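You operate a simulated robot arm through the tools that you are given. There is no shell and no other tool. Be economical: measure what you need, move in short steps, check, and stop when the job is done.

Carry out the task below with a simulated robot arm. There is one attempt and no reset: what you move stays moved.

## Task
Take the cup and put it on the sorting board. Put the goggles on the shelf under the service table. Put the grey sensor on the red gauge. Take the grey fitting and put it on top of the black filter drier. Take the orange stand and leave it in the grey tray. Put the white pressure switch on the red metal tray. Any order will do. Set down upright: cup, grey sensor, orange stand.

The check looks at the end state, three seconds after you hand in, the way a careful person would. Anything else that was tipped, shoved, dropped, spilled or broken makes it a failure.

## Robot
A 7-joint arm with a two-finger parallel gripper on a trunk, on a base that drives. Base frame: it is fixed to the floor where the robot stands at the start and does not move with it; the origin is under the middle of the robot, x ahead of it, y to its left, z up; the surface under the hand at the start is at about z = 0.82. Units: m, rad, N and s.
With the tool pointing down near the work surface it reaches from about 0.3 to 0.72 m from the robot's upright axis, wherever it stands. Its first joint turns from -2.897 to 2.897 rad. Places, roughly: cup (7x7x10 cm) [0.6, 0, 0.9]; filter drier (15x5x5 cm) [-3.6, 2.3, 0.8]; goggles (15x7x5 cm) [0.6, 1.4, 1.1]; grey fitting (5x4x12 cm) [-1.1, 0.7, 0.3]; grey sensor (3x3x6 cm) [0.7, 1.9, 1.1]; grey tray (20x15x5 cm) [-3.5, 2.7, 0.8]; orange stand (6x6x7 cm) [-1.5, 2.9, 0.9]; red gauge [0.5, 1.75, 1]; red metal tray (13x12x3 cm) [-4.1, 0.8, 0.8]; shelf under the service table [0.6, 0.5, 0.4]; sorting board [-1.25, 0.5, 0.5]; white pressure switch [-4.25, 1, 0.75]. Payload 1.57 kg.
The TCP is the grasp point between the finger pads, 0.03 m short of the fingertips. In the tool frame z runs along the fingers and y along their closing line. The gripper opens to 0.08 m. The fingers are 0.017 m wide and 0.012 m thick; the gripper's body (0.04 by 0.082 m) begins 0.08 m behind the TCP.
Orientation is told as [roll, pitch, yaw] about the base's x, y, z axes, in that order, counted from this pose: with the fingers straight down and closing along the base's y, the tool's x points along the base's -x, its y along +y and its z along -z.

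## Interface
- The arm moves only by the tool play_rows. Its argument "series" is a list of rows, each a list of 7 numbers: the shift along the tool's x, y, z in units of 150 mm (1.0 is 150 mm), then the turn, a rotation vector about the tool's x, y, z in units of 180 degrees (1.0 is 180 degrees), then the opening, from 0 (shut) to 1 (fully open). In form: [[tx, ty, tz, wx, wy, wz, claw], ...]. A call has 1 to 12 rows; each row is the pose to reach, as a shift and turn from the pose commanded when the call began, along the tool's axes at that moment. A call with a number of a shift or a turn outside -1 to 1 is refused whole. A row lasts 0.2 s, in which the tool goes at most 0.05 m and 0.15 rad; a call with a longer step from one row to the next is refused whole, and so is a gripper value outside its range. Where a pose cannot be reached the arm comes as near as it can. A force on the tool above 40 N (or 10 N above the force at the start of the call, whichever is more), or a blocked arm, ends the call early, and 0.2 s more pass. Each finger travels about 0.072 m/s and halts on what it meets, pressing with about 20 N; the grip force reading is that of the motor and also rises with nothing between the fingers. The clock runs only during rows and for 0.2 s after the last one: add rows that repeat a pose to give the fingers time. The reply holds the time, the measured pose of the TCP, the force on the tool along the base axes, the opening and the grip force, in the units named above and with some noise, with the torque about the TCP (base axes, N m) and any sound that the robot's microphone picked up, and new pictures: "pictures" is both (left out), scene, wrist or none.
- Cameras (640 x 400 px; columns grow to the right, rows downward): "scene" is now at [-0.0036, 0.1554, 1.4537]; the picture's right is [0.17, -0.99, 0.00], its down [-0.75, -0.13, -0.65] and it looks along [0.64, 0.11, -0.76] (base axes); focal length 266 px, centre (320, 200). "wrist" rides on the gripper at [0.072, -0.007, -0.122] in the tool frame; the picture's right is [0.09, 1.00, 0.00], its down [-0.84, 0.08, -0.54] and it looks along [-0.54, 0.05, 0.84] (tool axes); focal length 238 px, centre (320, 200). There is no depth. A picture from a camera that has moved, and an enlarged one, comes with that camera's place and axes in the base frame and with its lens.
- move_column(by): slides the trunk up (or, below 0, down) by that many m; the arm and the scene camera ride with it, the base frame stays. It gives what a move gives, with no picture.
- drive_base(legs): drives the robot by 1 to 6 legs, each [ahead, left, turn to the left] in m, m and rad, along the robot's own axes; the way and the turn of a leg run together, so that a leg with both is an arc; at most 1.5 m and 3.142 rad a leg. The arm and the cameras ride along, it lands a little off, and it stops where it bumps. It gives what a move gives, and a new picture of the scene camera.
- turn_head(pan, tilt): turns the head with the scene camera to pan (to the left, within 1.501 rad either way) and tilt (down, from -0.506 to 1.204), counted from straight ahead of the robot. It gives what a move gives, and a new picture of the scene camera.
- zoom(camera, box): a new picture of the part [left, top, right, bottom] of that camera's present view, enlarged. The clock stands still meanwhile.
- sign_off(): hands the job in; it is judged then, once.

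Go step by step. Nothing tells you exact positions but the pictures and the camera data: compare them with the known pose of the tool, close in by small moves and look again before you grip or let go. The budget is 186 turns and 260 pictures, counting those below and the enlarged ones. Unless the task says otherwise, let go and move clear before handing in, and close with one line.

The tools are called by a JSON object that holds its "method" and its "body". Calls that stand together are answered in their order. play_rows: Moves the arm, as the interface text tells. Its arguments: {"type":"object","properties":{"series":{"type":"array","items":{"type":"array","items":{"type":"number"}}},"pictures":{"type":"string","enum":["both","scene","wrist","none"]}},"required":["series"]} The other tools are called the same way: move_column (by) slides the trunk up or down; drive_base (legs) drives the base; turn_head (pan, tilt) turns the head that bears the scene camera; zoom (camera, box) takes an enlarged picture of a part of a camera's view; sign_off () hands the job in.

At the start:

```text
time: 0.0
tcp_pos: [0.4095, 0.0922, 1.1026]
orientation: [-0.001, -0.001, -0.001]
force: [0.0, -0.6, 0.3]
torque: [0.0, 0.0, 0.0]
grip_width: 0.0802
grip_force: 0.1
trunk travel left (down, up): [-0.275, 0.205]
robot x, y, heading: [-0.0003, -0.0, 0.001]
head pan, tilt: [0.168, 0.86]
```

scene: 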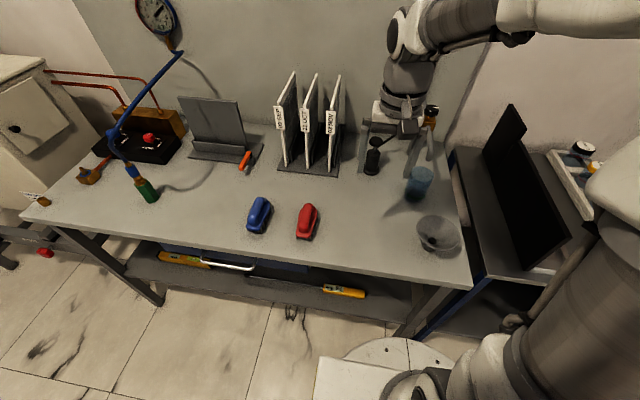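
wrist: 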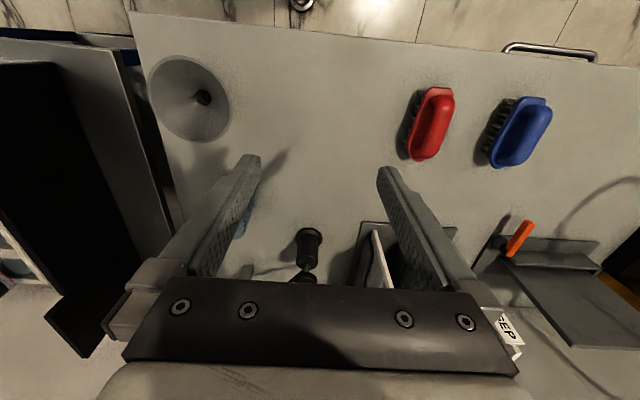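

The service table is ahead, with a bluish cup near (0.6, -0.04) under the gripper's right side. I'll look closely at it first.

{"method": "zoom", "body": {"camera": "scene", "box": [340, 90, 500, 270]}}

{"method": "zoom", "body": {"camera": "scene", "box": [20, 0, 280, 220]}}

```text
2.22 times, centred on (420, 180) of scene
camera zoom: at [-0.0036, 0.1554, 1.4537], right [0.17, -0.99, 0.0], down [-0.75, -0.13, -0.65], along [0.64, 0.11, -0.76], focal length 592 px, centre (98, 244)
```

zoom: 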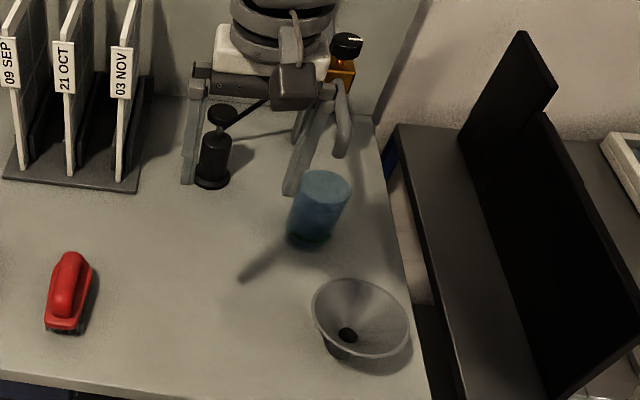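

```text
1.82 times, centred on (150, 110) of scene
camera zoom: at [-0.0036, 0.1554, 1.4537], right [0.17, -0.99, 0.0], down [-0.75, -0.13, -0.65], along [0.64, 0.11, -0.76], focal length 484 px, centre (629, 364)
```

zoom: 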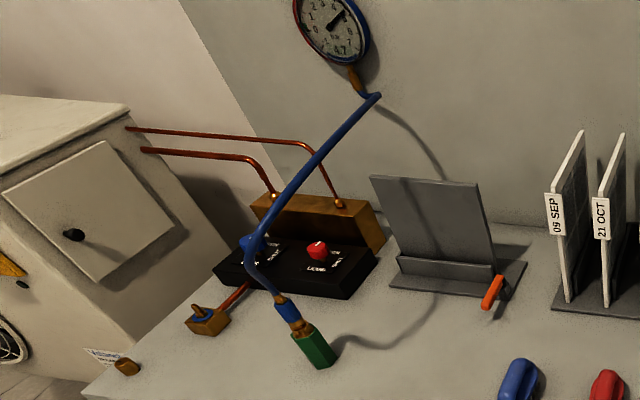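

The cup is blue, near (0.597, -0.046), standing upright, and it is almost as wide as the gripper opens. I'll move above it and look with the wrist camera.

{"method": "play_rows", "body": {"series": [[-0.18, -0.18, 0.05, 0, 0, 0, 1], [-0.36, -0.36, 0.1, 0, 0, 0, 1], [-0.54, -0.54, 0.15, 0, 0, 0, 1], [-0.72, -0.73, 0.2, 0, 0, 0, 1], [-0.9, -0.92, 0.25, 0, 0, 0, 1], [-0.9, -0.92, 0.25, 0, 0, 0, 1]]}}

```text
time: 1.4
tcp_pos: [0.5434, -0.0437, 1.0644]
orientation: [-0.001, 0.001, -0.002]
force: [-0.3, -0.3, 0.4]
torque: [0.02, 0.0, 0.02]
grip_width: 0.0801
grip_force: 0.0
trunk travel left (down, up): [-0.275, 0.205]
robot x, y, heading: [0.0013, -0.0014, 0.001]
head pan, tilt: [0.168, 0.86]
camera scene: at [-0.0035, 0.1552, 1.4537], right [0.17, -0.99, 0.0], down [-0.75, -0.13, -0.65], along [0.64, 0.11, -0.76], focal length 266 px, centre (320, 200)
camera wrist: at [0.4718, -0.0516, 1.1862], right [-0.09, 1.0, 0.0], down [0.84, 0.08, 0.54], along [0.54, 0.05, -0.84], focal length 238 px, centre (320, 200)
```

scene: 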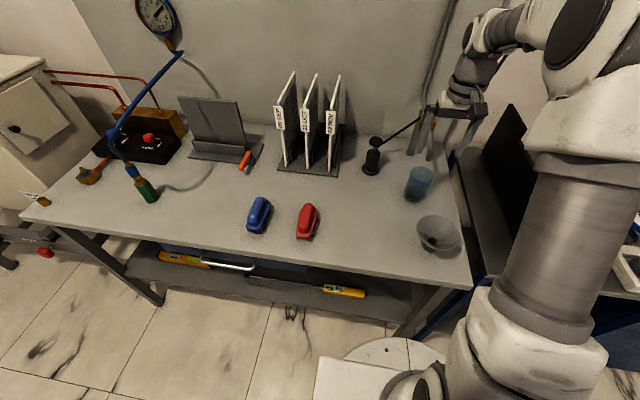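
wrist: 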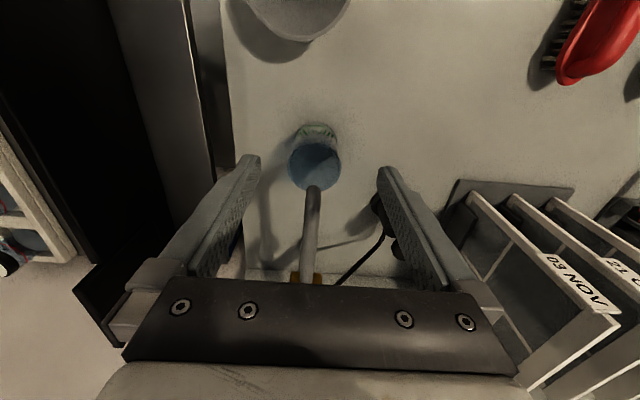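

Behind the cup there is a rod pointing toward an orange piece. I need a closer look at it before coming down.

{"method": "zoom", "body": {"camera": "wrist", "box": [220, 100, 420, 300]}}

{"method": "zoom", "body": {"camera": "scene", "box": [350, 80, 490, 220]}}

```text
2.00 times, centred on (320, 200) of wrist
camera zoom: at [0.4718, -0.0516, 1.1862], right [-0.09, 1.0, 0.0], down [0.84, 0.08, 0.54], along [0.54, 0.05, -0.84], focal length 477 px, centre (320, 200)
```

zoom: 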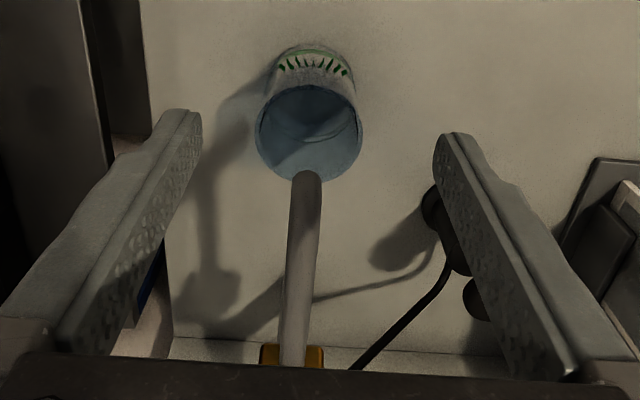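

```text
2.86 times, centred on (420, 150) of scene
camera zoom: at [-0.0035, 0.1552, 1.4537], right [0.17, -0.99, 0.0], down [-0.75, -0.13, -0.65], along [0.64, 0.11, -0.76], focal length 761 px, centre (34, 343)
```

zoom: 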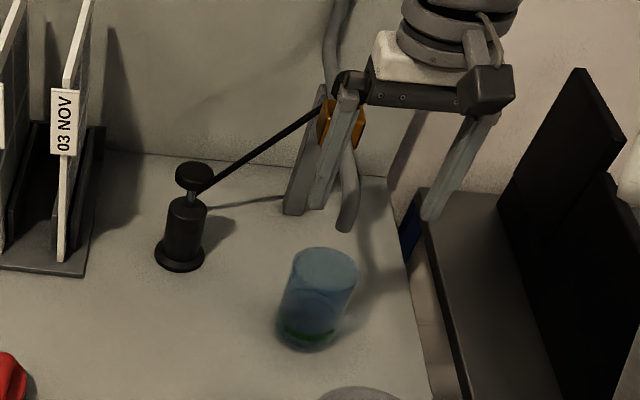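

The cup stands straight under a tap spout, whose tip is near (0.598, -0.046, 0.967), so coming straight down is not possible. I'll tilt the tool 45° forward and approach from the robot's side, under the spout.

{"method": "play_rows", "body": {"series": [[0.045, -0.003, 0.1, 0, -0.0417, 0, 1], [0.09, -0.006, 0.2, 0, -0.0833, 0, 1], [0.135, -0.009, 0.3, 0, -0.125, 0, 1], [0.18, -0.012, 0.41, 0, -0.1667, 0, 1], [0.225, -0.015, 0.52, 0, -0.2083, 0, 1], [0.27, -0.015, 0.62, 0, -0.25, 0, 1], [0.27, -0.015, 0.62, 0, -0.25, 0, 1], [0.27, -0.015, 0.62, 0, -0.25, 0, 1]]}}

```text
time: 3.2
tcp_pos: [0.5039, -0.0489, 0.9715]
orientation: [0.001, -0.785, 0.0]
force: [-0.4, 0.1, 0.1]
torque: [-0.02, 0.0, 0.03]
grip_width: 0.08
grip_force: 0.1
trunk travel left (down, up): [-0.275, 0.205]
robot x, y, heading: [0.002, -0.0006, -0.004]
head pan, tilt: [0.168, 0.86]
camera scene: at [-0.0037, 0.1554, 1.4537], right [0.17, -0.99, 0.0], down [-0.75, -0.13, -0.65], along [0.64, 0.11, -0.76], focal length 266 px, centre (320, 200)
camera wrist: at [0.3667, -0.0542, 1.0067], right [-0.07, 1.0, -0.07], down [0.21, 0.08, 0.97], along [0.98, 0.05, -0.21], focal length 238 px, centre (320, 200)
```

scene: 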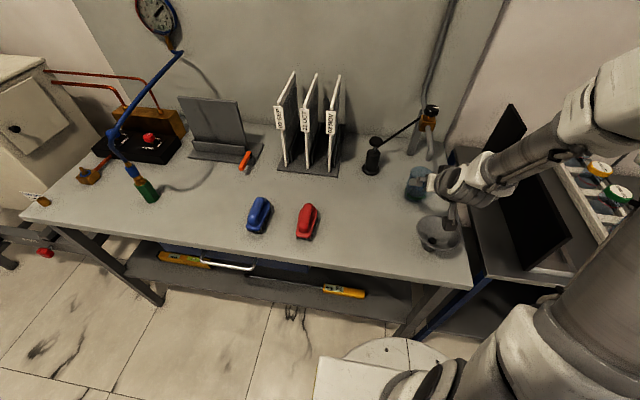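
wrist: 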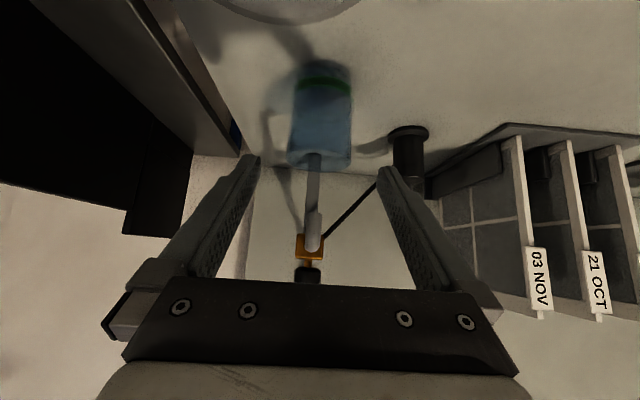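

The cup is centred between the fingers and the spout passes between them, above the palm's path. I'll go in along the tool axis.

{"method": "play_rows", "body": {"series": [[0, 0.015, 0.2, 0, 0, 0, 1], [0, 0.015, 0.4, 0, 0, 0, 1], [0, 0.015, 0.55, 0, 0, 0, 1], [0, 0.015, 0.7, 0, 0, 0, 1], [0, 0.015, 0.8, 0, 0, 0, 1], [0, 0.015, 0.8, 0, 0, 0, 1]]}}

{"method": "zoom", "body": {"camera": "scene", "box": [380, 130, 500, 270]}}

```text
time: 4.6
tcp_pos: [0.5886, -0.0452, 0.8855]
orientation: [-0.001, -0.786, -0.001]
force: [0.1, -0.7, 0.3]
torque: [0.04, 0.0, 0.0]
grip_width: 0.0801
grip_force: 0.1
trunk travel left (down, up): [-0.275, 0.205]
robot x, y, heading: [0.0005, 0.0033, -0.008]
head pan, tilt: [0.168, 0.86]
camera scene: at [-0.0036, 0.1554, 1.4537], right [0.17, -0.99, 0.0], down [-0.75, -0.13, -0.65], along [0.64, 0.11, -0.76], focal length 266 px, centre (320, 200)
camera wrist: at [0.4519, -0.0519, 0.9222], right [-0.07, 1.0, -0.07], down [0.21, 0.08, 0.98], along [0.98, 0.05, -0.21], focal length 238 px, centre (320, 200)
```

scene: 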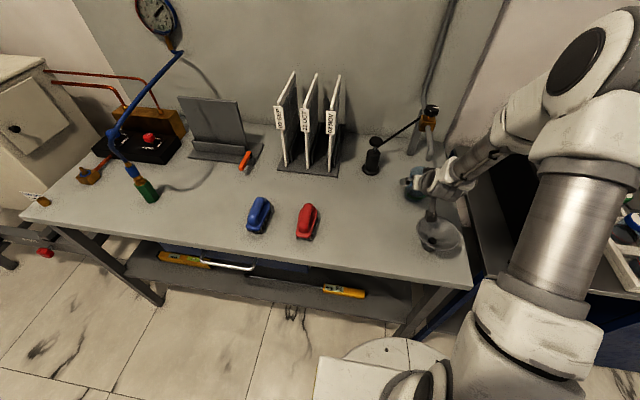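
wrist: 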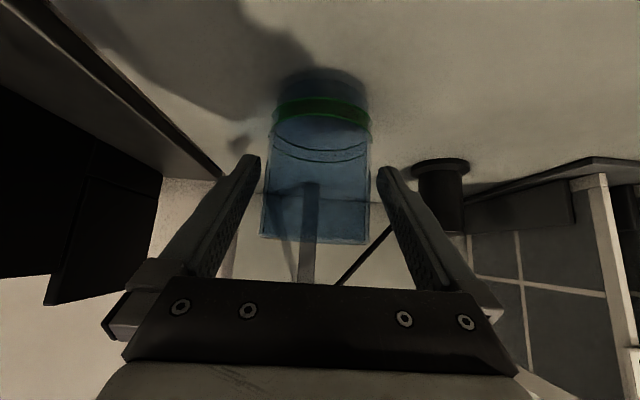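

```text
2.86 times, centred on (440, 200) of scene
camera zoom: at [-0.0036, 0.1554, 1.4537], right [0.17, -0.99, 0.0], down [-0.75, -0.13, -0.65], along [0.64, 0.11, -0.76], focal length 761 px, centre (-23, 200)
```

zoom: 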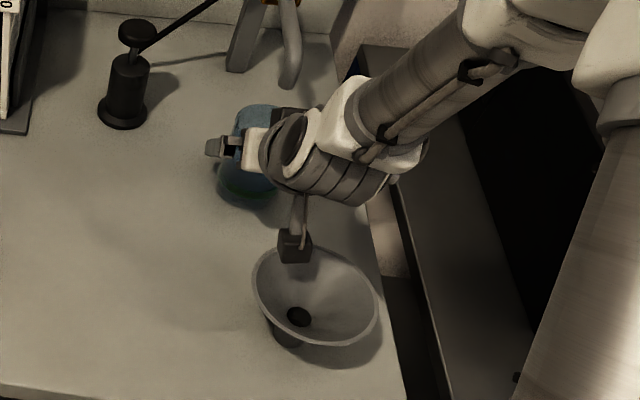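

The fingers straddle the clear cup, which seems to hold liquid. I'll close gently.

{"method": "play_rows", "body": {"series": [[0, 0, 0, 0, 0, 0, 0.9], [0, 0, 0, 0, 0, 0, 0.8], [0, 0, 0, 0, 0, 0, 0.7], [0, 0, 0, 0, 0, 0, 0.6], [0, 0, 0, 0, 0, 0, 0.6]], "pictures": "wrist"}}

```text
time: 5.8
tcp_pos: [0.589, -0.0443, 0.8867]
orientation: [0.0, -0.787, 0.0]
force: [0.4, -0.6, 0.2]
torque: [0.08, -0.02, 0.0]
grip_width: 0.067
grip_force: 19.6
trunk travel left (down, up): [-0.275, 0.205]
robot x, y, heading: [-0.0002, 0.0014, 0.004]
head pan, tilt: [0.168, 0.86]
camera wrist: at [0.4516, -0.0519, 0.9223], right [-0.07, 1.0, -0.07], down [0.21, 0.08, 0.97], along [0.98, 0.05, -0.21], focal length 238 px, centre (320, 200)
```

wrist: 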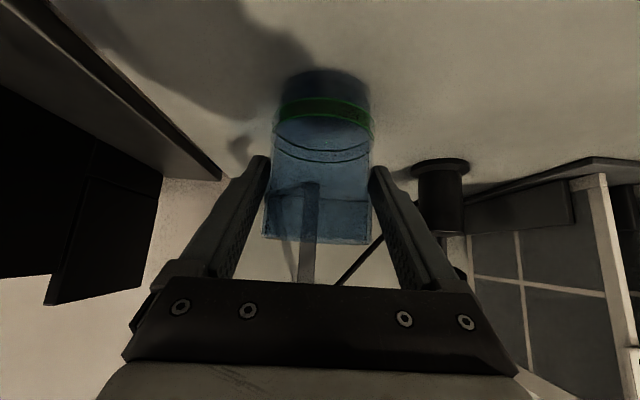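

I have hold of the cup (67 mm wide). I'll lift it 2 cm, draw it back and left from under the spout, then raise it.

{"method": "play_rows", "body": {"series": [[-0.03, 0, -0.03, 0, 0, 0, 0.6], [-0.07, 0, -0.07, 0, 0, 0, 0.6], [-0.094, 0, -0.094, 0, 0, 0, 0.6], [-0.05, 0.055, -0.137, 0, 0, 0, 0.6], [0.014, 0.137, -0.202, 0, 0, 0, 0.6], [0.08, 0.22, -0.267, 0, 0, 0, 0.6], [0.144, 0.302, -0.332, 0, 0, 0, 0.6], [0.166, 0.33, -0.354, 0, 0, 0, 0.6], [0.1, 0.33, -0.42, 0, 0, 0, 0.6], [-0.0, 0.33, -0.52, 0, 0, 0, 0.6], [-0.1, 0.33, -0.62, 0, 0, 0, 0.6], [-0.17, 0.33, -0.69, 0, 0, 0, 0.6]]}}

```text
time: 8.4
tcp_pos: [0.5332, 0.0043, 0.9783]
orientation: [0.0, -0.786, 0.001]
force: [-0.1, -0.3, 0.0]
torque: [-0.02, 0.03, 0.02]
grip_width: 0.0666
grip_force: 20.4
trunk travel left (down, up): [-0.275, 0.205]
robot x, y, heading: [0.0016, 0.0026, -0.001]
head pan, tilt: [0.168, 0.86]
camera scene: at [-0.0036, 0.1554, 1.4536], right [0.17, -0.99, 0.0], down [-0.75, -0.13, -0.65], along [0.64, 0.11, -0.76], focal length 266 px, centre (320, 200)
camera wrist: at [0.3966, -0.0022, 1.0139], right [-0.07, 1.0, -0.07], down [0.21, 0.08, 0.97], along [0.98, 0.05, -0.21], focal length 238 px, centre (320, 200)
```

scene: 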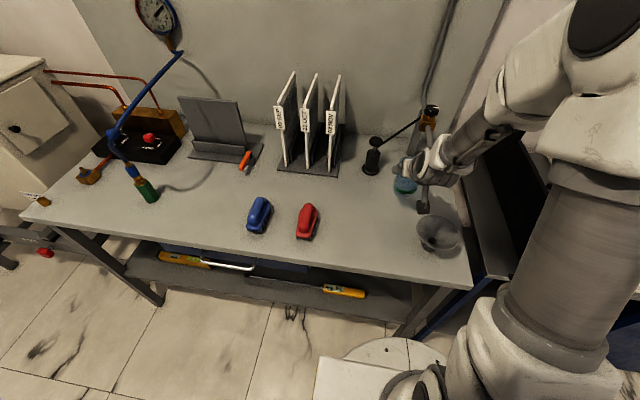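
wrist: 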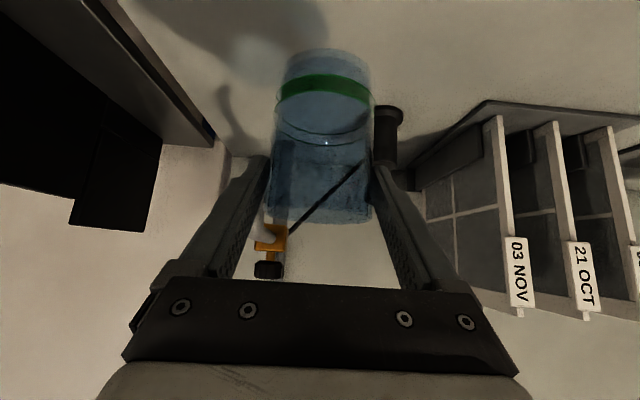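

The cup is free of the spout. I'll bring it in close and look around to the left and right.

{"method": "play_rows", "body": {"series": [[0, 0, -0.15, 0, 0, 0, 0.6], [0, 0, -0.3, 0, 0, 0, 0.6], [0, 0, -0.45, 0, 0, 0, 0.6], [0, 0, -0.6, 0, 0, 0, 0.6], [0, 0, -0.75, 0, 0, 0, 0.6], [0, 0, -0.9, 0, 0, 0, 0.6], [0, 0, -0.943, 0, 0, 0, 0.6]], "pictures": "none"}}

{"method": "turn_head", "body": {"pan": 1.5, "tilt": 0.5}}

{"method": "turn_head", "body": {"pan": -1.5, "tilt": 0.5}}

```text
time: 10.0
tcp_pos: [0.4334, 0.0037, 1.0779]
orientation: [-0.002, -0.786, 0.0]
force: [-1.1, -0.9, -0.7]
torque: [0.01, -0.01, 0.04]
grip_width: 0.0666
grip_force: 19.9
trunk travel left (down, up): [-0.275, 0.205]
robot x, y, heading: [0.0035, 0.0016, 0.0]
head pan, tilt: [0.168, 0.86]
```

```text
time: 11.5
tcp_pos: [0.4325, 0.0043, 1.0779]
orientation: [0.0, -0.785, 0.0]
force: [-0.3, 0.6, -1.3]
torque: [0.02, 0.03, -0.03]
grip_width: 0.0665
grip_force: 20.0
trunk travel left (down, up): [-0.275, 0.205]
robot x, y, heading: [-0.0025, 0.0005, 0.001]
head pan, tilt: [1.499, 0.499]
camera scene: at [-0.0736, 0.2331, 1.4845], right [1.0, -0.07, 0.0], down [-0.03, -0.48, -0.88], along [0.06, 0.88, -0.48], focal length 266 px, centre (320, 200)
```

scene: 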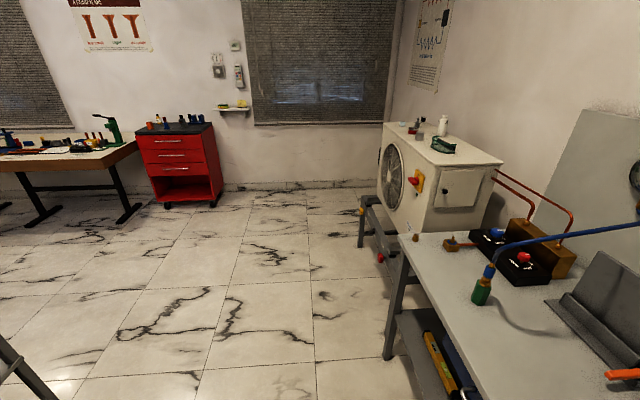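

```text
time: 14.1
tcp_pos: [0.4331, 0.004, 1.0766]
orientation: [0.001, -0.782, 0.0]
force: [0.3, 0.1, -1.3]
torque: [0.0, 0.04, 0.0]
grip_width: 0.0668
grip_force: 19.9
trunk travel left (down, up): [-0.275, 0.205]
robot x, y, heading: [-0.0022, 0.0028, 0.004]
head pan, tilt: [-1.499, 0.499]
camera scene: at [0.0082, 0.1203, 1.4849], right [-0.24, -0.97, 0.0], down [-0.46, 0.12, -0.88], along [0.85, -0.21, -0.47], focal length 266 px, centre (320, 200)
```

scene: 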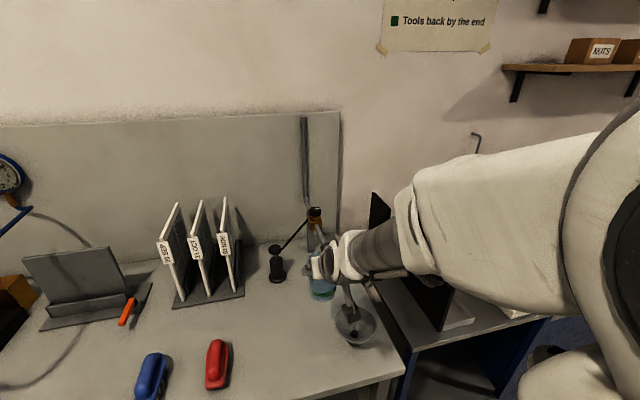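

The left side is clear floor out to a bench and a red cabinet; the condensing unit holding the goggles is ahead-left. I'll back up a little and turn left to see the sorting board.

{"method": "drive_base", "body": {"legs": [[-0.2, 0, 0], [0, 0, 1.5]]}}

{"method": "turn_head", "body": {"pan": 1.0, "tilt": 0.7}}

```text
time: 20.9
tcp_pos: [-0.1732, 0.4326, 1.078]
orientation: [0.0, -0.786, 1.501]
force: [-0.3, -0.7, -1.2]
torque: [0.01, -0.02, -0.01]
grip_width: 0.0669
grip_force: 20.1
trunk travel left (down, up): [-0.275, 0.205]
robot x, y, heading: [-0.1984, 0.0009, 1.501]
head pan, tilt: [-1.499, 0.499]
camera scene: at [-0.3177, 0.0192, 1.486], right [0.95, -0.31, 0.0], down [-0.14, -0.44, -0.89], along [0.27, 0.84, -0.46], focal length 266 px, centre (320, 200)
```

scene: 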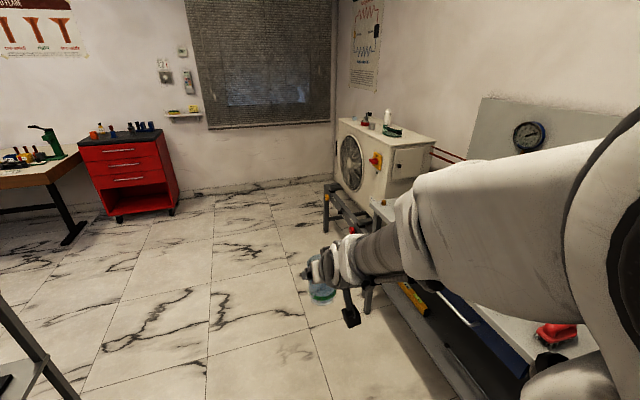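

```text
time: 23.2
tcp_pos: [-0.1732, 0.4327, 1.0777]
orientation: [0.0, -0.785, 1.501]
force: [0.0, 0.1, -0.2]
torque: [0.02, 0.0, 0.0]
grip_width: 0.0668
grip_force: 20.2
trunk travel left (down, up): [-0.275, 0.205]
robot x, y, heading: [-0.2004, -0.0018, 1.507]
head pan, tilt: [1.0, 0.7]
camera scene: at [-0.4141, -0.0168, 1.4668], right [0.6, 0.8, 0.0], down [0.52, -0.39, -0.76], along [-0.61, 0.46, -0.64], focal length 266 px, centre (320, 200)
```

scene: 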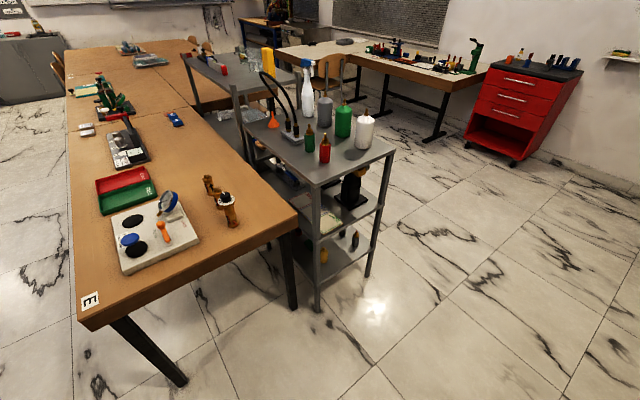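

The sorting board and grey fitting seem to be on the middle and bottom shelves of the three-tier cart. I'll zoom in on it.

{"method": "zoom", "body": {"camera": "scene", "box": [240, 130, 400, 310]}}

{"method": "zoom", "body": {"camera": "scene", "box": [180, 40, 420, 200]}}

```text
2.22 times, centred on (320, 220) of scene
camera zoom: at [-0.4141, -0.0168, 1.4668], right [0.6, 0.8, 0.0], down [0.52, -0.39, -0.76], along [-0.61, 0.46, -0.64], focal length 592 px, centre (320, 156)
```

zoom: 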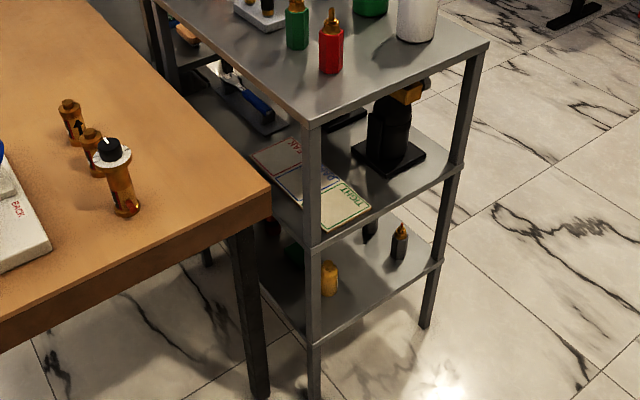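

```text
2.50 times, centred on (300, 120) of scene
camera zoom: at [-0.4141, -0.0168, 1.4668], right [0.6, 0.8, 0.0], down [0.52, -0.39, -0.76], along [-0.61, 0.46, -0.64], focal length 666 px, centre (370, 400)
```

zoom: 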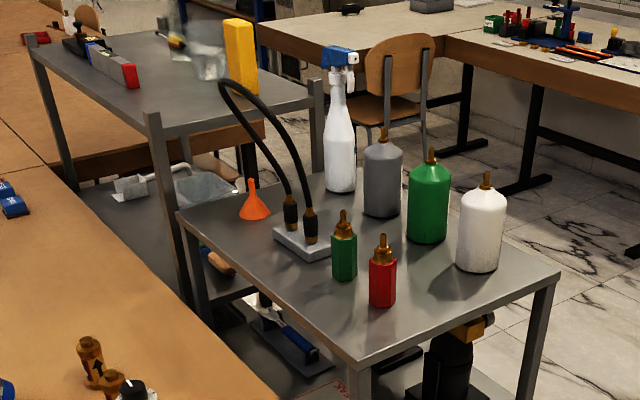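

The cup's destination is the board marked LEAK/TIGHT on the cart's middle shelf, reachable from the cart's end at x≈-1.03. The grey fitting stands on the bottom shelf. I'll drive in front of that end and look.

{"method": "drive_base", "body": {"legs": [[0.56, 0, 0], [0, 0, 1.6]]}}

{"method": "turn_head", "body": {"pan": 0.1, "tilt": 0.8}}

```text
time: 32.6
tcp_pos: [-0.5928, 0.5744, 1.0793]
orientation: [0.001, -0.785, 3.099]
force: [0.4, -0.3, -0.8]
torque: [-0.01, -0.01, 0.01]
grip_width: 0.0668
grip_force: 19.8
trunk travel left (down, up): [-0.275, 0.205]
robot x, y, heading: [-0.1592, 0.5595, 3.097]
head pan, tilt: [1.0, 0.7]
camera scene: at [-0.1355, 0.3493, 1.4668], right [-0.82, 0.57, 0.0], down [0.37, 0.53, -0.76], along [-0.44, -0.63, -0.64], focal length 266 px, centre (320, 200)
```

scene: 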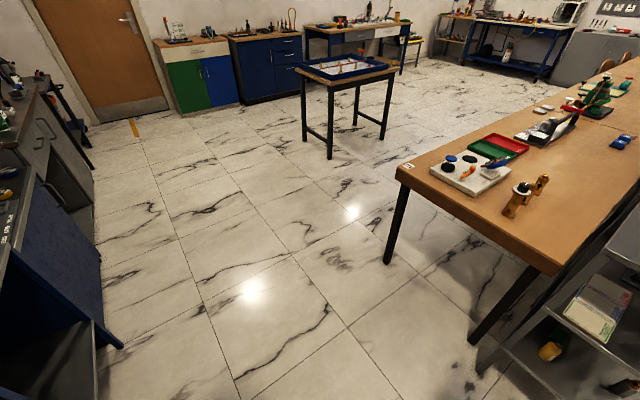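

```text
time: 33.8
tcp_pos: [-0.5943, 0.5738, 1.0782]
orientation: [0.001, -0.786, 3.1]
force: [0.6, 0.5, -0.7]
torque: [0.04, 0.03, 0.03]
grip_width: 0.0667
grip_force: 19.6
trunk travel left (down, up): [-0.275, 0.205]
robot x, y, heading: [-0.1654, 0.5597, 3.101]
head pan, tilt: [0.099, 0.799]
camera scene: at [-0.1672, 0.4141, 1.4585], right [-0.06, 1.0, 0.0], down [0.72, 0.04, -0.7], along [-0.7, -0.04, -0.72], focal length 266 px, centre (320, 200)
```

scene: 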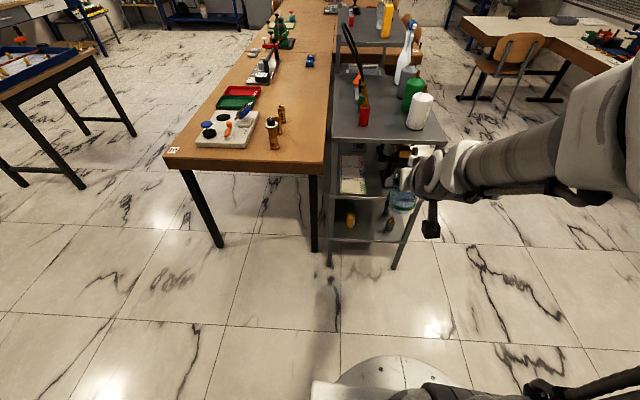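

{"method": "zoom", "body": {"camera": "scene", "box": [310, 90, 470, 280]}}

```text
2.11 times, centred on (390, 185) of scene
camera zoom: at [-0.1672, 0.4141, 1.4585], right [-0.06, 1.0, 0.0], down [0.72, 0.04, -0.7], along [-0.7, -0.04, -0.72], focal length 560 px, centre (173, 232)
```

zoom: 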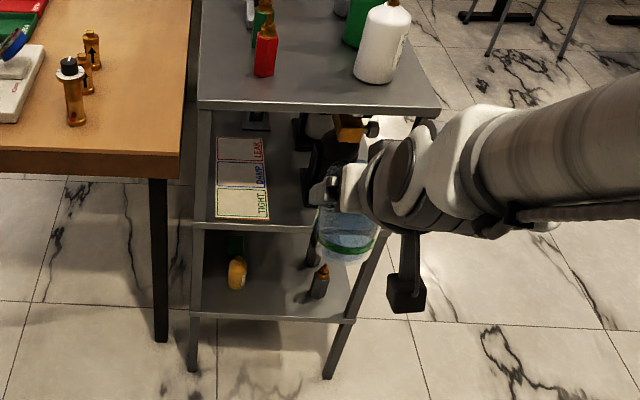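

The board's near zone (TIGHT) is centred near (-1.125, 0.52), on a shelf at z≈0.58, right at the open end of the cart. I'll drive up to it and lower the trunk.

{"method": "drive_base", "body": {"legs": [[0.3, 0.06, 0.035]]}}

{"method": "move_column", "body": {"by": -0.27}}

{"method": "turn_head", "body": {"pan": 0.3, "tilt": 0.8}}

```text
time: 36.3
tcp_pos: [-0.8919, 0.507, 1.0776]
orientation: [0.0, -0.786, 3.135]
force: [-0.2, 0.1, -1.2]
torque: [-0.01, 0.01, 0.0]
grip_width: 0.0665
grip_force: 20.1
trunk travel left (down, up): [-0.275, 0.205]
robot x, y, heading: [-0.4593, 0.5091, 3.134]
head pan, tilt: [0.099, 0.799]
camera scene: at [-0.4595, 0.3618, 1.4585], right [-0.09, 1.0, 0.0], down [0.71, 0.07, -0.7], along [-0.69, -0.06, -0.72], focal length 266 px, centre (320, 200)
```

scene: 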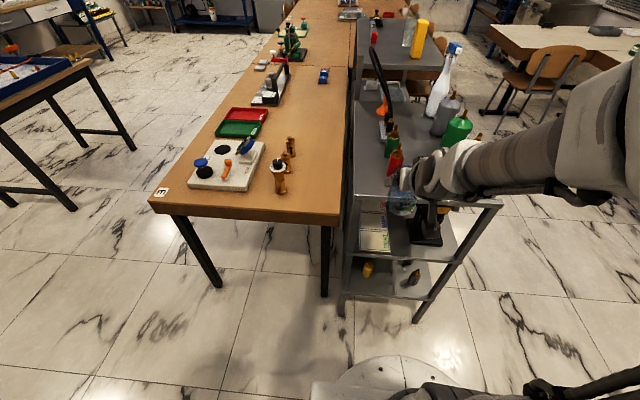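

```text
time: 39.1
tcp_pos: [-0.8911, 0.5065, 0.8078]
orientation: [0.001, -0.786, 3.134]
force: [0.1, -0.5, -0.2]
torque: [0.01, 0.02, -0.01]
grip_width: 0.0664
grip_force: 20.0
trunk travel left (down, up): [-0.005, 0.475]
robot x, y, heading: [-0.4549, 0.5097, 3.131]
head pan, tilt: [0.099, 0.799]
```

```text
time: 39.8
tcp_pos: [-0.8911, 0.5063, 0.8091]
orientation: [0.001, -0.785, 3.134]
force: [0.0, -0.5, -1.9]
torque: [0.03, -0.01, -0.03]
grip_width: 0.0664
grip_force: 20.3
trunk travel left (down, up): [-0.005, 0.475]
robot x, y, heading: [-0.4604, 0.5037, 3.132]
head pan, tilt: [0.3, 0.799]
camera scene: at [-0.4564, 0.346, 1.1885], right [-0.29, 0.96, 0.0], down [0.69, 0.21, -0.7], along [-0.67, -0.2, -0.72], focal length 266 px, centre (320, 200)
```

scene: 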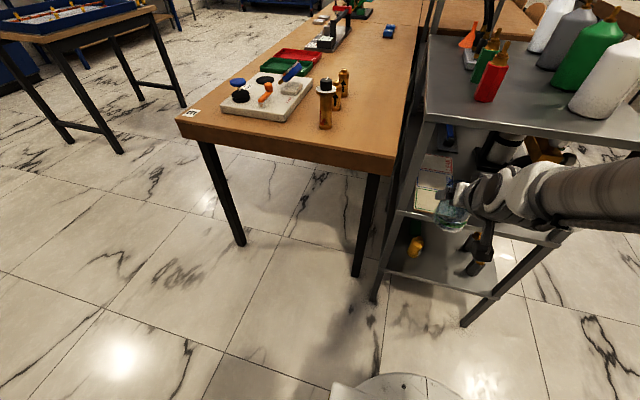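

Trunk is down. I'll zoom to fix the shelf edge and the board's height.

{"method": "zoom", "body": {"camera": "scene", "box": [370, 80, 570, 330]}}

{"method": "play_rows", "body": {"series": [[0, 0, 0, 0, 0, 0, 0.6]], "pictures": "wrist"}}

```text
1.60 times, centred on (470, 205) of scene
camera zoom: at [-0.4564, 0.346, 1.1885], right [-0.29, 0.96, 0.0], down [0.69, 0.21, -0.7], along [-0.67, -0.2, -0.72], focal length 426 px, centre (80, 192)
```

zoom: 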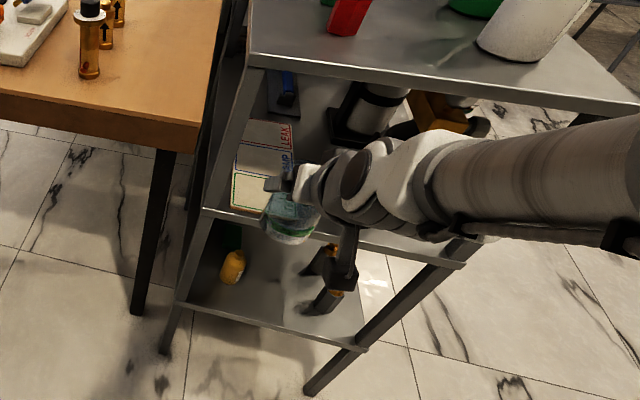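

```text
time: 40.2
tcp_pos: [-0.892, 0.5059, 0.8089]
orientation: [0.0, -0.785, 3.136]
force: [-0.2, 0.5, -0.7]
torque: [0.01, -0.02, -0.01]
grip_width: 0.0663
grip_force: 20.2
trunk travel left (down, up): [-0.005, 0.475]
robot x, y, heading: [-0.4574, 0.5055, 3.138]
head pan, tilt: [0.3, 0.799]
camera wrist: at [-0.7541, 0.512, 0.8439], right [0.06, -1.0, -0.07], down [-0.21, -0.08, 0.97], along [-0.98, -0.04, -0.21], focal length 238 px, centre (320, 200)
```

wrist: 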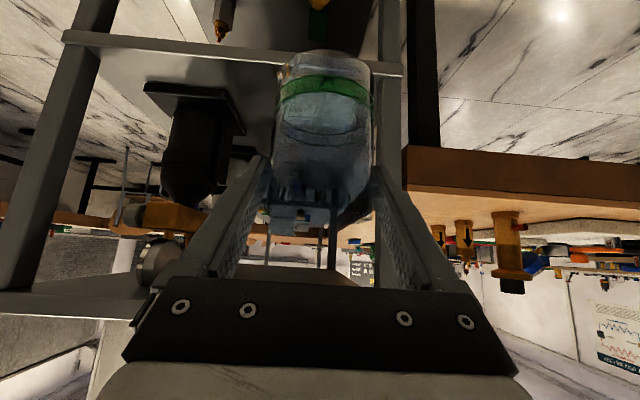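

The middle shelf surface is at z≈0.62 with its front edge at x≈-1.005; the top shelf is at 0.91. The board spans x -1.03 to -1.33 and y 0.46 to 0.575, so the cup should go to about (-1.08, 0.517). I'll lower in front first.

{"method": "play_rows", "body": {"series": [[0.1, -0.015, 0.1, 0, 0, 0, 0.6], [0.2, -0.03, 0.2, 0, 0, 0, 0.6], [0.3, -0.045, 0.3, 0, 0, 0, 0.6], [0.4, -0.06, 0.4, 0, 0, 0, 0.6], [0.42, -0.06, 0.42, 0, 0, 0, 0.6], [0.32, -0.06, 0.52, 0, 0, 0, 0.6], [0.17, -0.06, 0.67, 0, 0, 0, 0.6], [0.1, -0.06, 0.74, 0, 0, 0, 0.6], [0.1, -0.06, 0.74, 0, 0, 0, 0.6]]}}

{"method": "zoom", "body": {"camera": "scene", "box": [370, 80, 570, 330]}}

```text
time: 42.2
tcp_pos: [-0.9602, 0.5158, 0.7191]
orientation: [0.0, -0.786, 3.136]
force: [-0.4, 0.3, -0.2]
torque: [-0.02, 0.04, 0.0]
grip_width: 0.0665
grip_force: 20.0
out of reach, approached as far as the arm can: row 4, 5
trunk travel left (down, up): [-0.005, 0.475]
robot x, y, heading: [-0.4593, 0.5088, 3.133]
head pan, tilt: [0.3, 0.799]
camera scene: at [-0.4564, 0.3459, 1.1885], right [-0.29, 0.96, 0.0], down [0.69, 0.21, -0.7], along [-0.67, -0.2, -0.72], focal length 266 px, centre (320, 200)
camera wrist: at [-0.8221, 0.5218, 0.7543], right [0.06, -1.0, -0.06], down [-0.21, -0.08, 0.97], along [-0.98, -0.04, -0.21], focal length 238 px, centre (320, 200)
```

scene: 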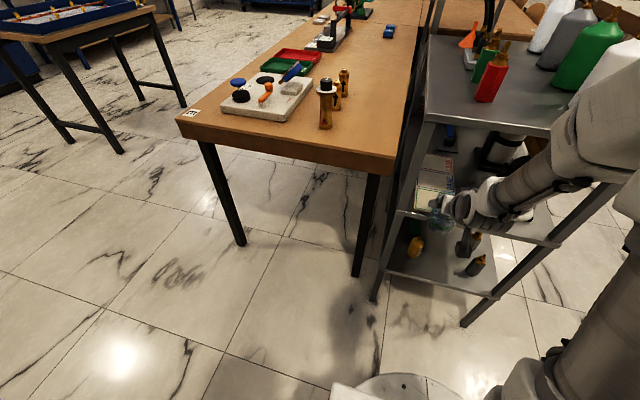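
wrist: 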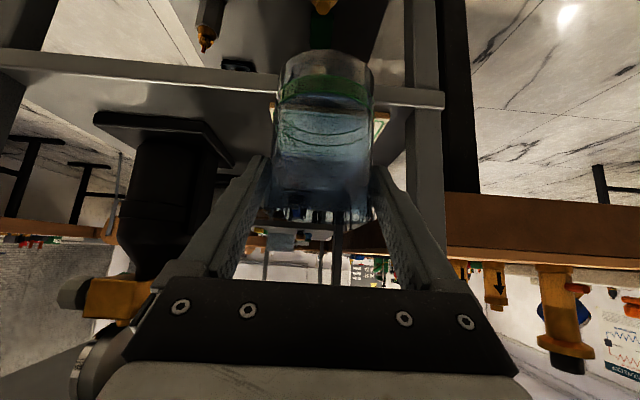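

```text
1.60 times, centred on (470, 205) of scene
camera zoom: at [-0.4564, 0.3459, 1.1885], right [-0.29, 0.96, 0.0], down [0.69, 0.21, -0.7], along [-0.67, -0.2, -0.72], focal length 426 px, centre (80, 192)
```

zoom: 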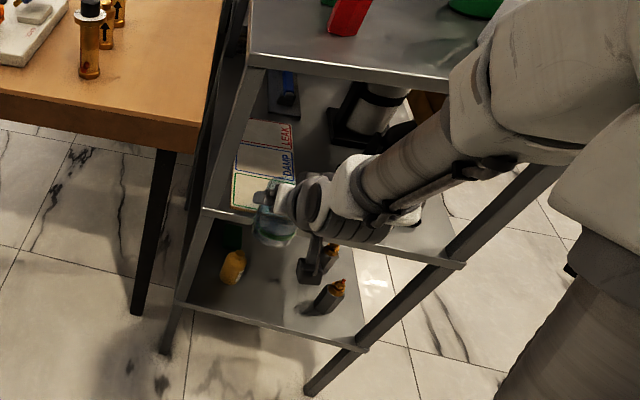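

The cup is level with the shelf edge, about 3 cm above the surface. I'll creep forward half-way and check the clearance of the arm below the top shelf.

{"method": "play_rows", "body": {"series": [[-0.07, 0.0, 0.1, 0, 0, 0, 0.6], [-0.14, 0, 0.2, 0, 0, 0, 0.6], [-0.21, 0, 0.3, 0, 0, 0, 0.6], [-0.28, 0, 0.35, 0, 0, 0, 0.6], [-0.28, 0, 0.35, 0, 0, 0, 0.6]]}}

{"method": "zoom", "body": {"camera": "scene", "box": [370, 80, 570, 330]}}

```text
time: 43.4
tcp_pos: [-1.0258, 0.5153, 0.7123]
orientation: [-0.001, -0.786, 3.135]
force: [-1.3, -0.1, -0.7]
torque: [0.01, -0.02, -0.01]
grip_width: 0.0666
grip_force: 20.0
trunk travel left (down, up): [-0.005, 0.475]
robot x, y, heading: [-0.4583, 0.5067, 3.138]
head pan, tilt: [0.3, 0.799]
camera scene: at [-0.4564, 0.3459, 1.1885], right [-0.29, 0.96, 0.0], down [0.69, 0.21, -0.7], along [-0.67, -0.2, -0.72], focal length 266 px, centre (320, 200)
camera wrist: at [-0.8891, 0.5221, 0.748], right [0.06, -1.0, -0.07], down [-0.21, -0.08, 0.97], along [-0.98, -0.04, -0.21], focal length 238 px, centre (320, 200)
```

scene: 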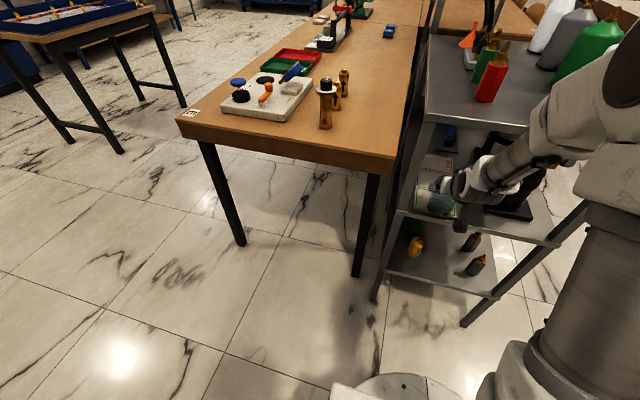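
wrist: 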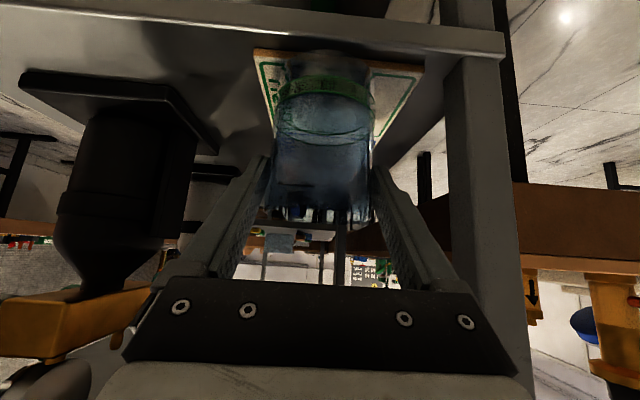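

```text
1.60 times, centred on (470, 205) of scene
camera zoom: at [-0.4564, 0.3459, 1.1885], right [-0.29, 0.96, 0.0], down [0.69, 0.21, -0.7], along [-0.67, -0.2, -0.72], focal length 426 px, centre (80, 192)
```

zoom: 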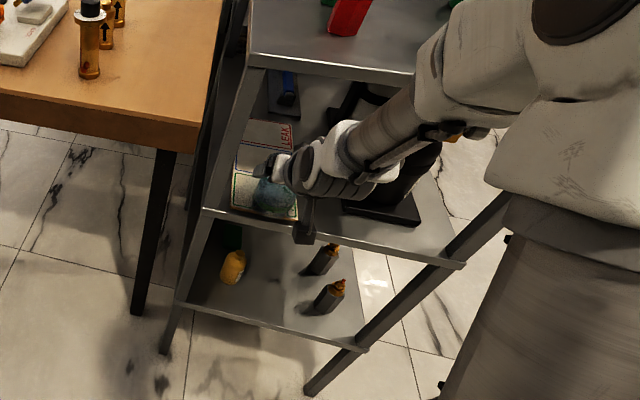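

The cup is over the board's near zone and the arm is clear. I'll go 4.5 cm further and lower to just above contact.

{"method": "play_rows", "body": {"series": [[-0.07, 0.0, 0.07, 0, 0, 0, 0.6], [-0.14, 0, 0.14, 0, 0, 0, 0.6], [-0.212, 0, 0.212, 0, 0, 0, 0.6], [-0.18, 0, 0.245, 0, 0, 0, 0.6], [-0.165, 0, 0.26, 0, 0, 0, 0.6], [-0.15, 0, 0.275, 0, 0, 0, 0.6], [-0.15, 0, 0.275, 0, 0, 0, 0.6]]}}

{"method": "zoom", "body": {"camera": "scene", "box": [410, 120, 510, 240]}}

```text
time: 45.0
tcp_pos: [-1.0714, 0.5162, 0.7012]
orientation: [0.0, -0.791, 3.135]
force: [-0.6, 0.0, 11.2]
torque: [0.19, 0.25, -0.12]
grip_width: 0.0645
grip_force: 20.4
trunk travel left (down, up): [-0.005, 0.475]
robot x, y, heading: [-0.4614, 0.5045, 3.136]
head pan, tilt: [0.3, 0.799]
camera scene: at [-0.4557, 0.3459, 1.1886], right [-0.29, 0.96, 0.0], down [0.69, 0.21, -0.7], along [-0.67, -0.2, -0.72], focal length 266 px, centre (320, 200)
camera wrist: at [-0.9344, 0.5223, 0.7356], right [0.06, -1.0, -0.07], down [-0.2, -0.08, 0.98], along [-0.98, -0.04, -0.21], focal length 238 px, centre (320, 200)
```

scene: 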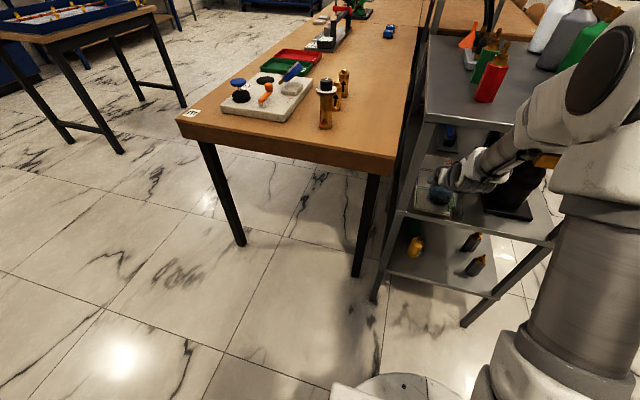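
wrist: 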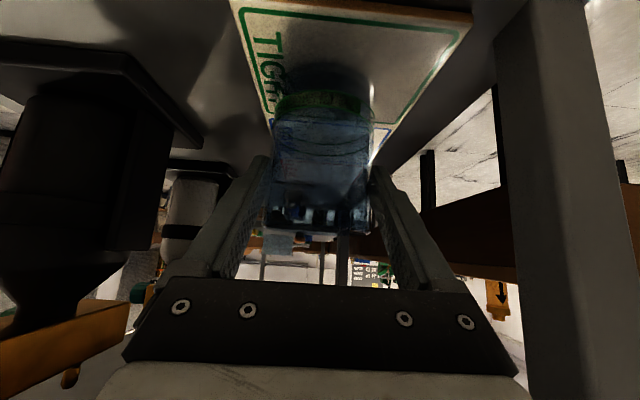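

```text
3.33 times, centred on (460, 180) of scene
camera zoom: at [-0.4557, 0.3459, 1.1886], right [-0.29, 0.96, 0.0], down [0.69, 0.21, -0.7], along [-0.67, -0.2, -0.72], focal length 887 px, centre (-147, 267)
```

zoom: 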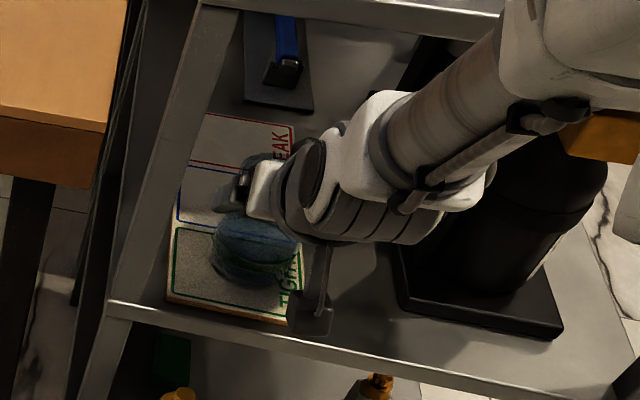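

The cup has touched down on the board (11 N upward). I'll ease off, open, and withdraw horizontally.

{"method": "play_rows", "body": {"series": [[-0.01, 0, -0.01, 0, 0, 0, 0.6], [-0.014, 0, -0.014, 0, 0, 0, 0.85], [-0.014, 0, -0.014, 0, 0, 0, 1], [-0.014, 0, -0.014, 0, 0, 0, 1], [-0.014, 0, -0.014, 0, 0, 0, 1]], "pictures": "wrist"}}

{"method": "play_rows", "body": {"series": [[0.08, 0, -0.08, 0, 0, 0, 1], [0.18, 0, -0.18, 0, 0, 0, 1], [0.3, 0, -0.3, 0, 0, 0, 1], [0.45, 0, -0.45, 0, 0, 0, 1], [0.6, 0, -0.6, 0, 0, 0, 1]]}}

```text
time: 46.2
tcp_pos: [-1.0708, 0.5166, 0.7021]
orientation: [-0.001, -0.786, 3.134]
force: [-0.4, -0.1, 0.9]
torque: [0.0, 0.01, -0.02]
grip_width: 0.0799
grip_force: 0.1
trunk travel left (down, up): [-0.005, 0.475]
robot x, y, heading: [-0.4582, 0.5075, 3.129]
head pan, tilt: [0.3, 0.799]
camera wrist: at [-0.9338, 0.5221, 0.7373], right [0.06, -1.0, -0.07], down [-0.21, -0.08, 0.97], along [-0.98, -0.04, -0.21], focal length 238 px, centre (320, 200)
```

wrist: 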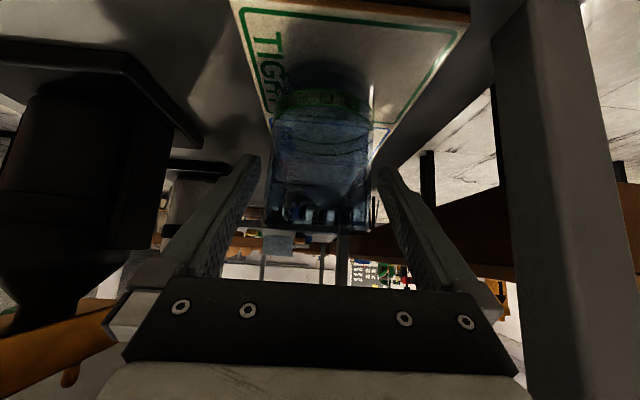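

```text
time: 47.4
tcp_pos: [-0.943, 0.5153, 0.7014]
orientation: [0.0, -0.785, 3.136]
force: [-1.0, -0.2, -0.2]
torque: [0.0, 0.0, 0.03]
grip_width: 0.08
grip_force: 0.1
trunk travel left (down, up): [-0.005, 0.475]
robot x, y, heading: [-0.4638, 0.5037, 3.136]
head pan, tilt: [0.3, 0.799]
camera scene: at [-0.4565, 0.3459, 1.1885], right [-0.29, 0.96, 0.0], down [0.69, 0.21, -0.7], along [-0.67, -0.2, -0.72], focal length 266 px, centre (320, 200)
camera wrist: at [-0.8059, 0.5216, 0.7373], right [0.06, -1.0, -0.07], down [-0.21, -0.08, 0.98], along [-0.98, -0.04, -0.21], focal length 238 px, centre (320, 200)
```

scene: 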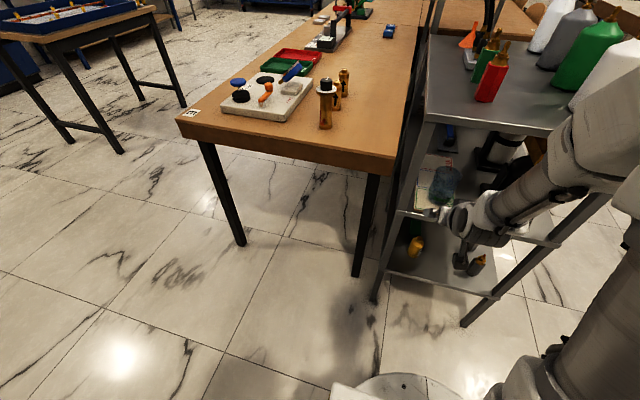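
wrist: 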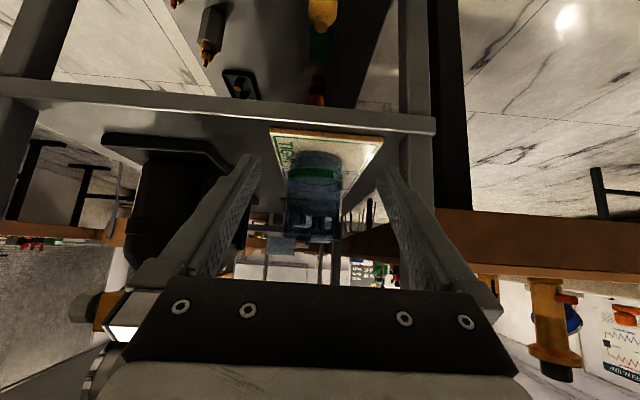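

The cup stands on the board. The grey fitting is on the bottom shelf nearby, so I'll examine the two candidates there.

{"method": "zoom", "body": {"camera": "wrist", "box": [80, 0, 360, 140]}}

{"method": "zoom", "body": {"camera": "scene", "box": [380, 140, 580, 320]}}

```text
2.29 times, centred on (220, 70) of wrist
camera zoom: at [-0.8059, 0.5216, 0.7373], right [0.06, -1.0, -0.07], down [-0.21, -0.08, 0.98], along [-0.98, -0.04, -0.21], focal length 545 px, centre (549, 497)
```

zoom: 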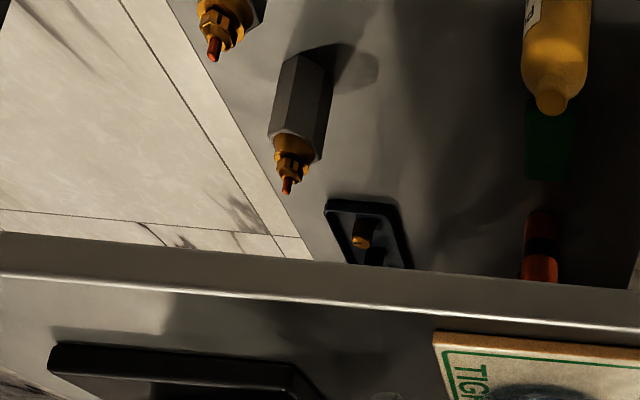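

```text
2.22 times, centred on (480, 230) of scene
camera zoom: at [-0.4565, 0.3459, 1.1885], right [-0.29, 0.96, 0.0], down [0.69, 0.21, -0.7], along [-0.67, -0.2, -0.72], focal length 592 px, centre (-36, 133)
```

zoom: 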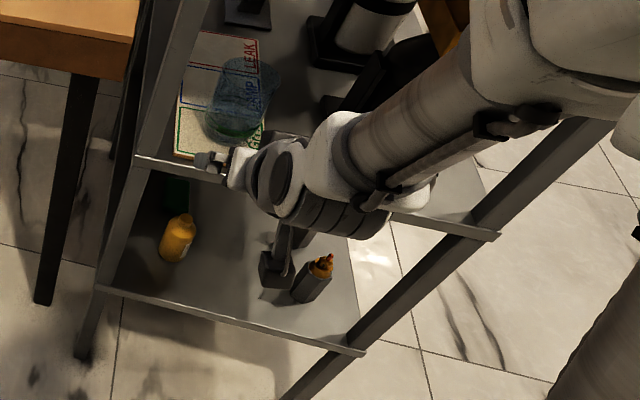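

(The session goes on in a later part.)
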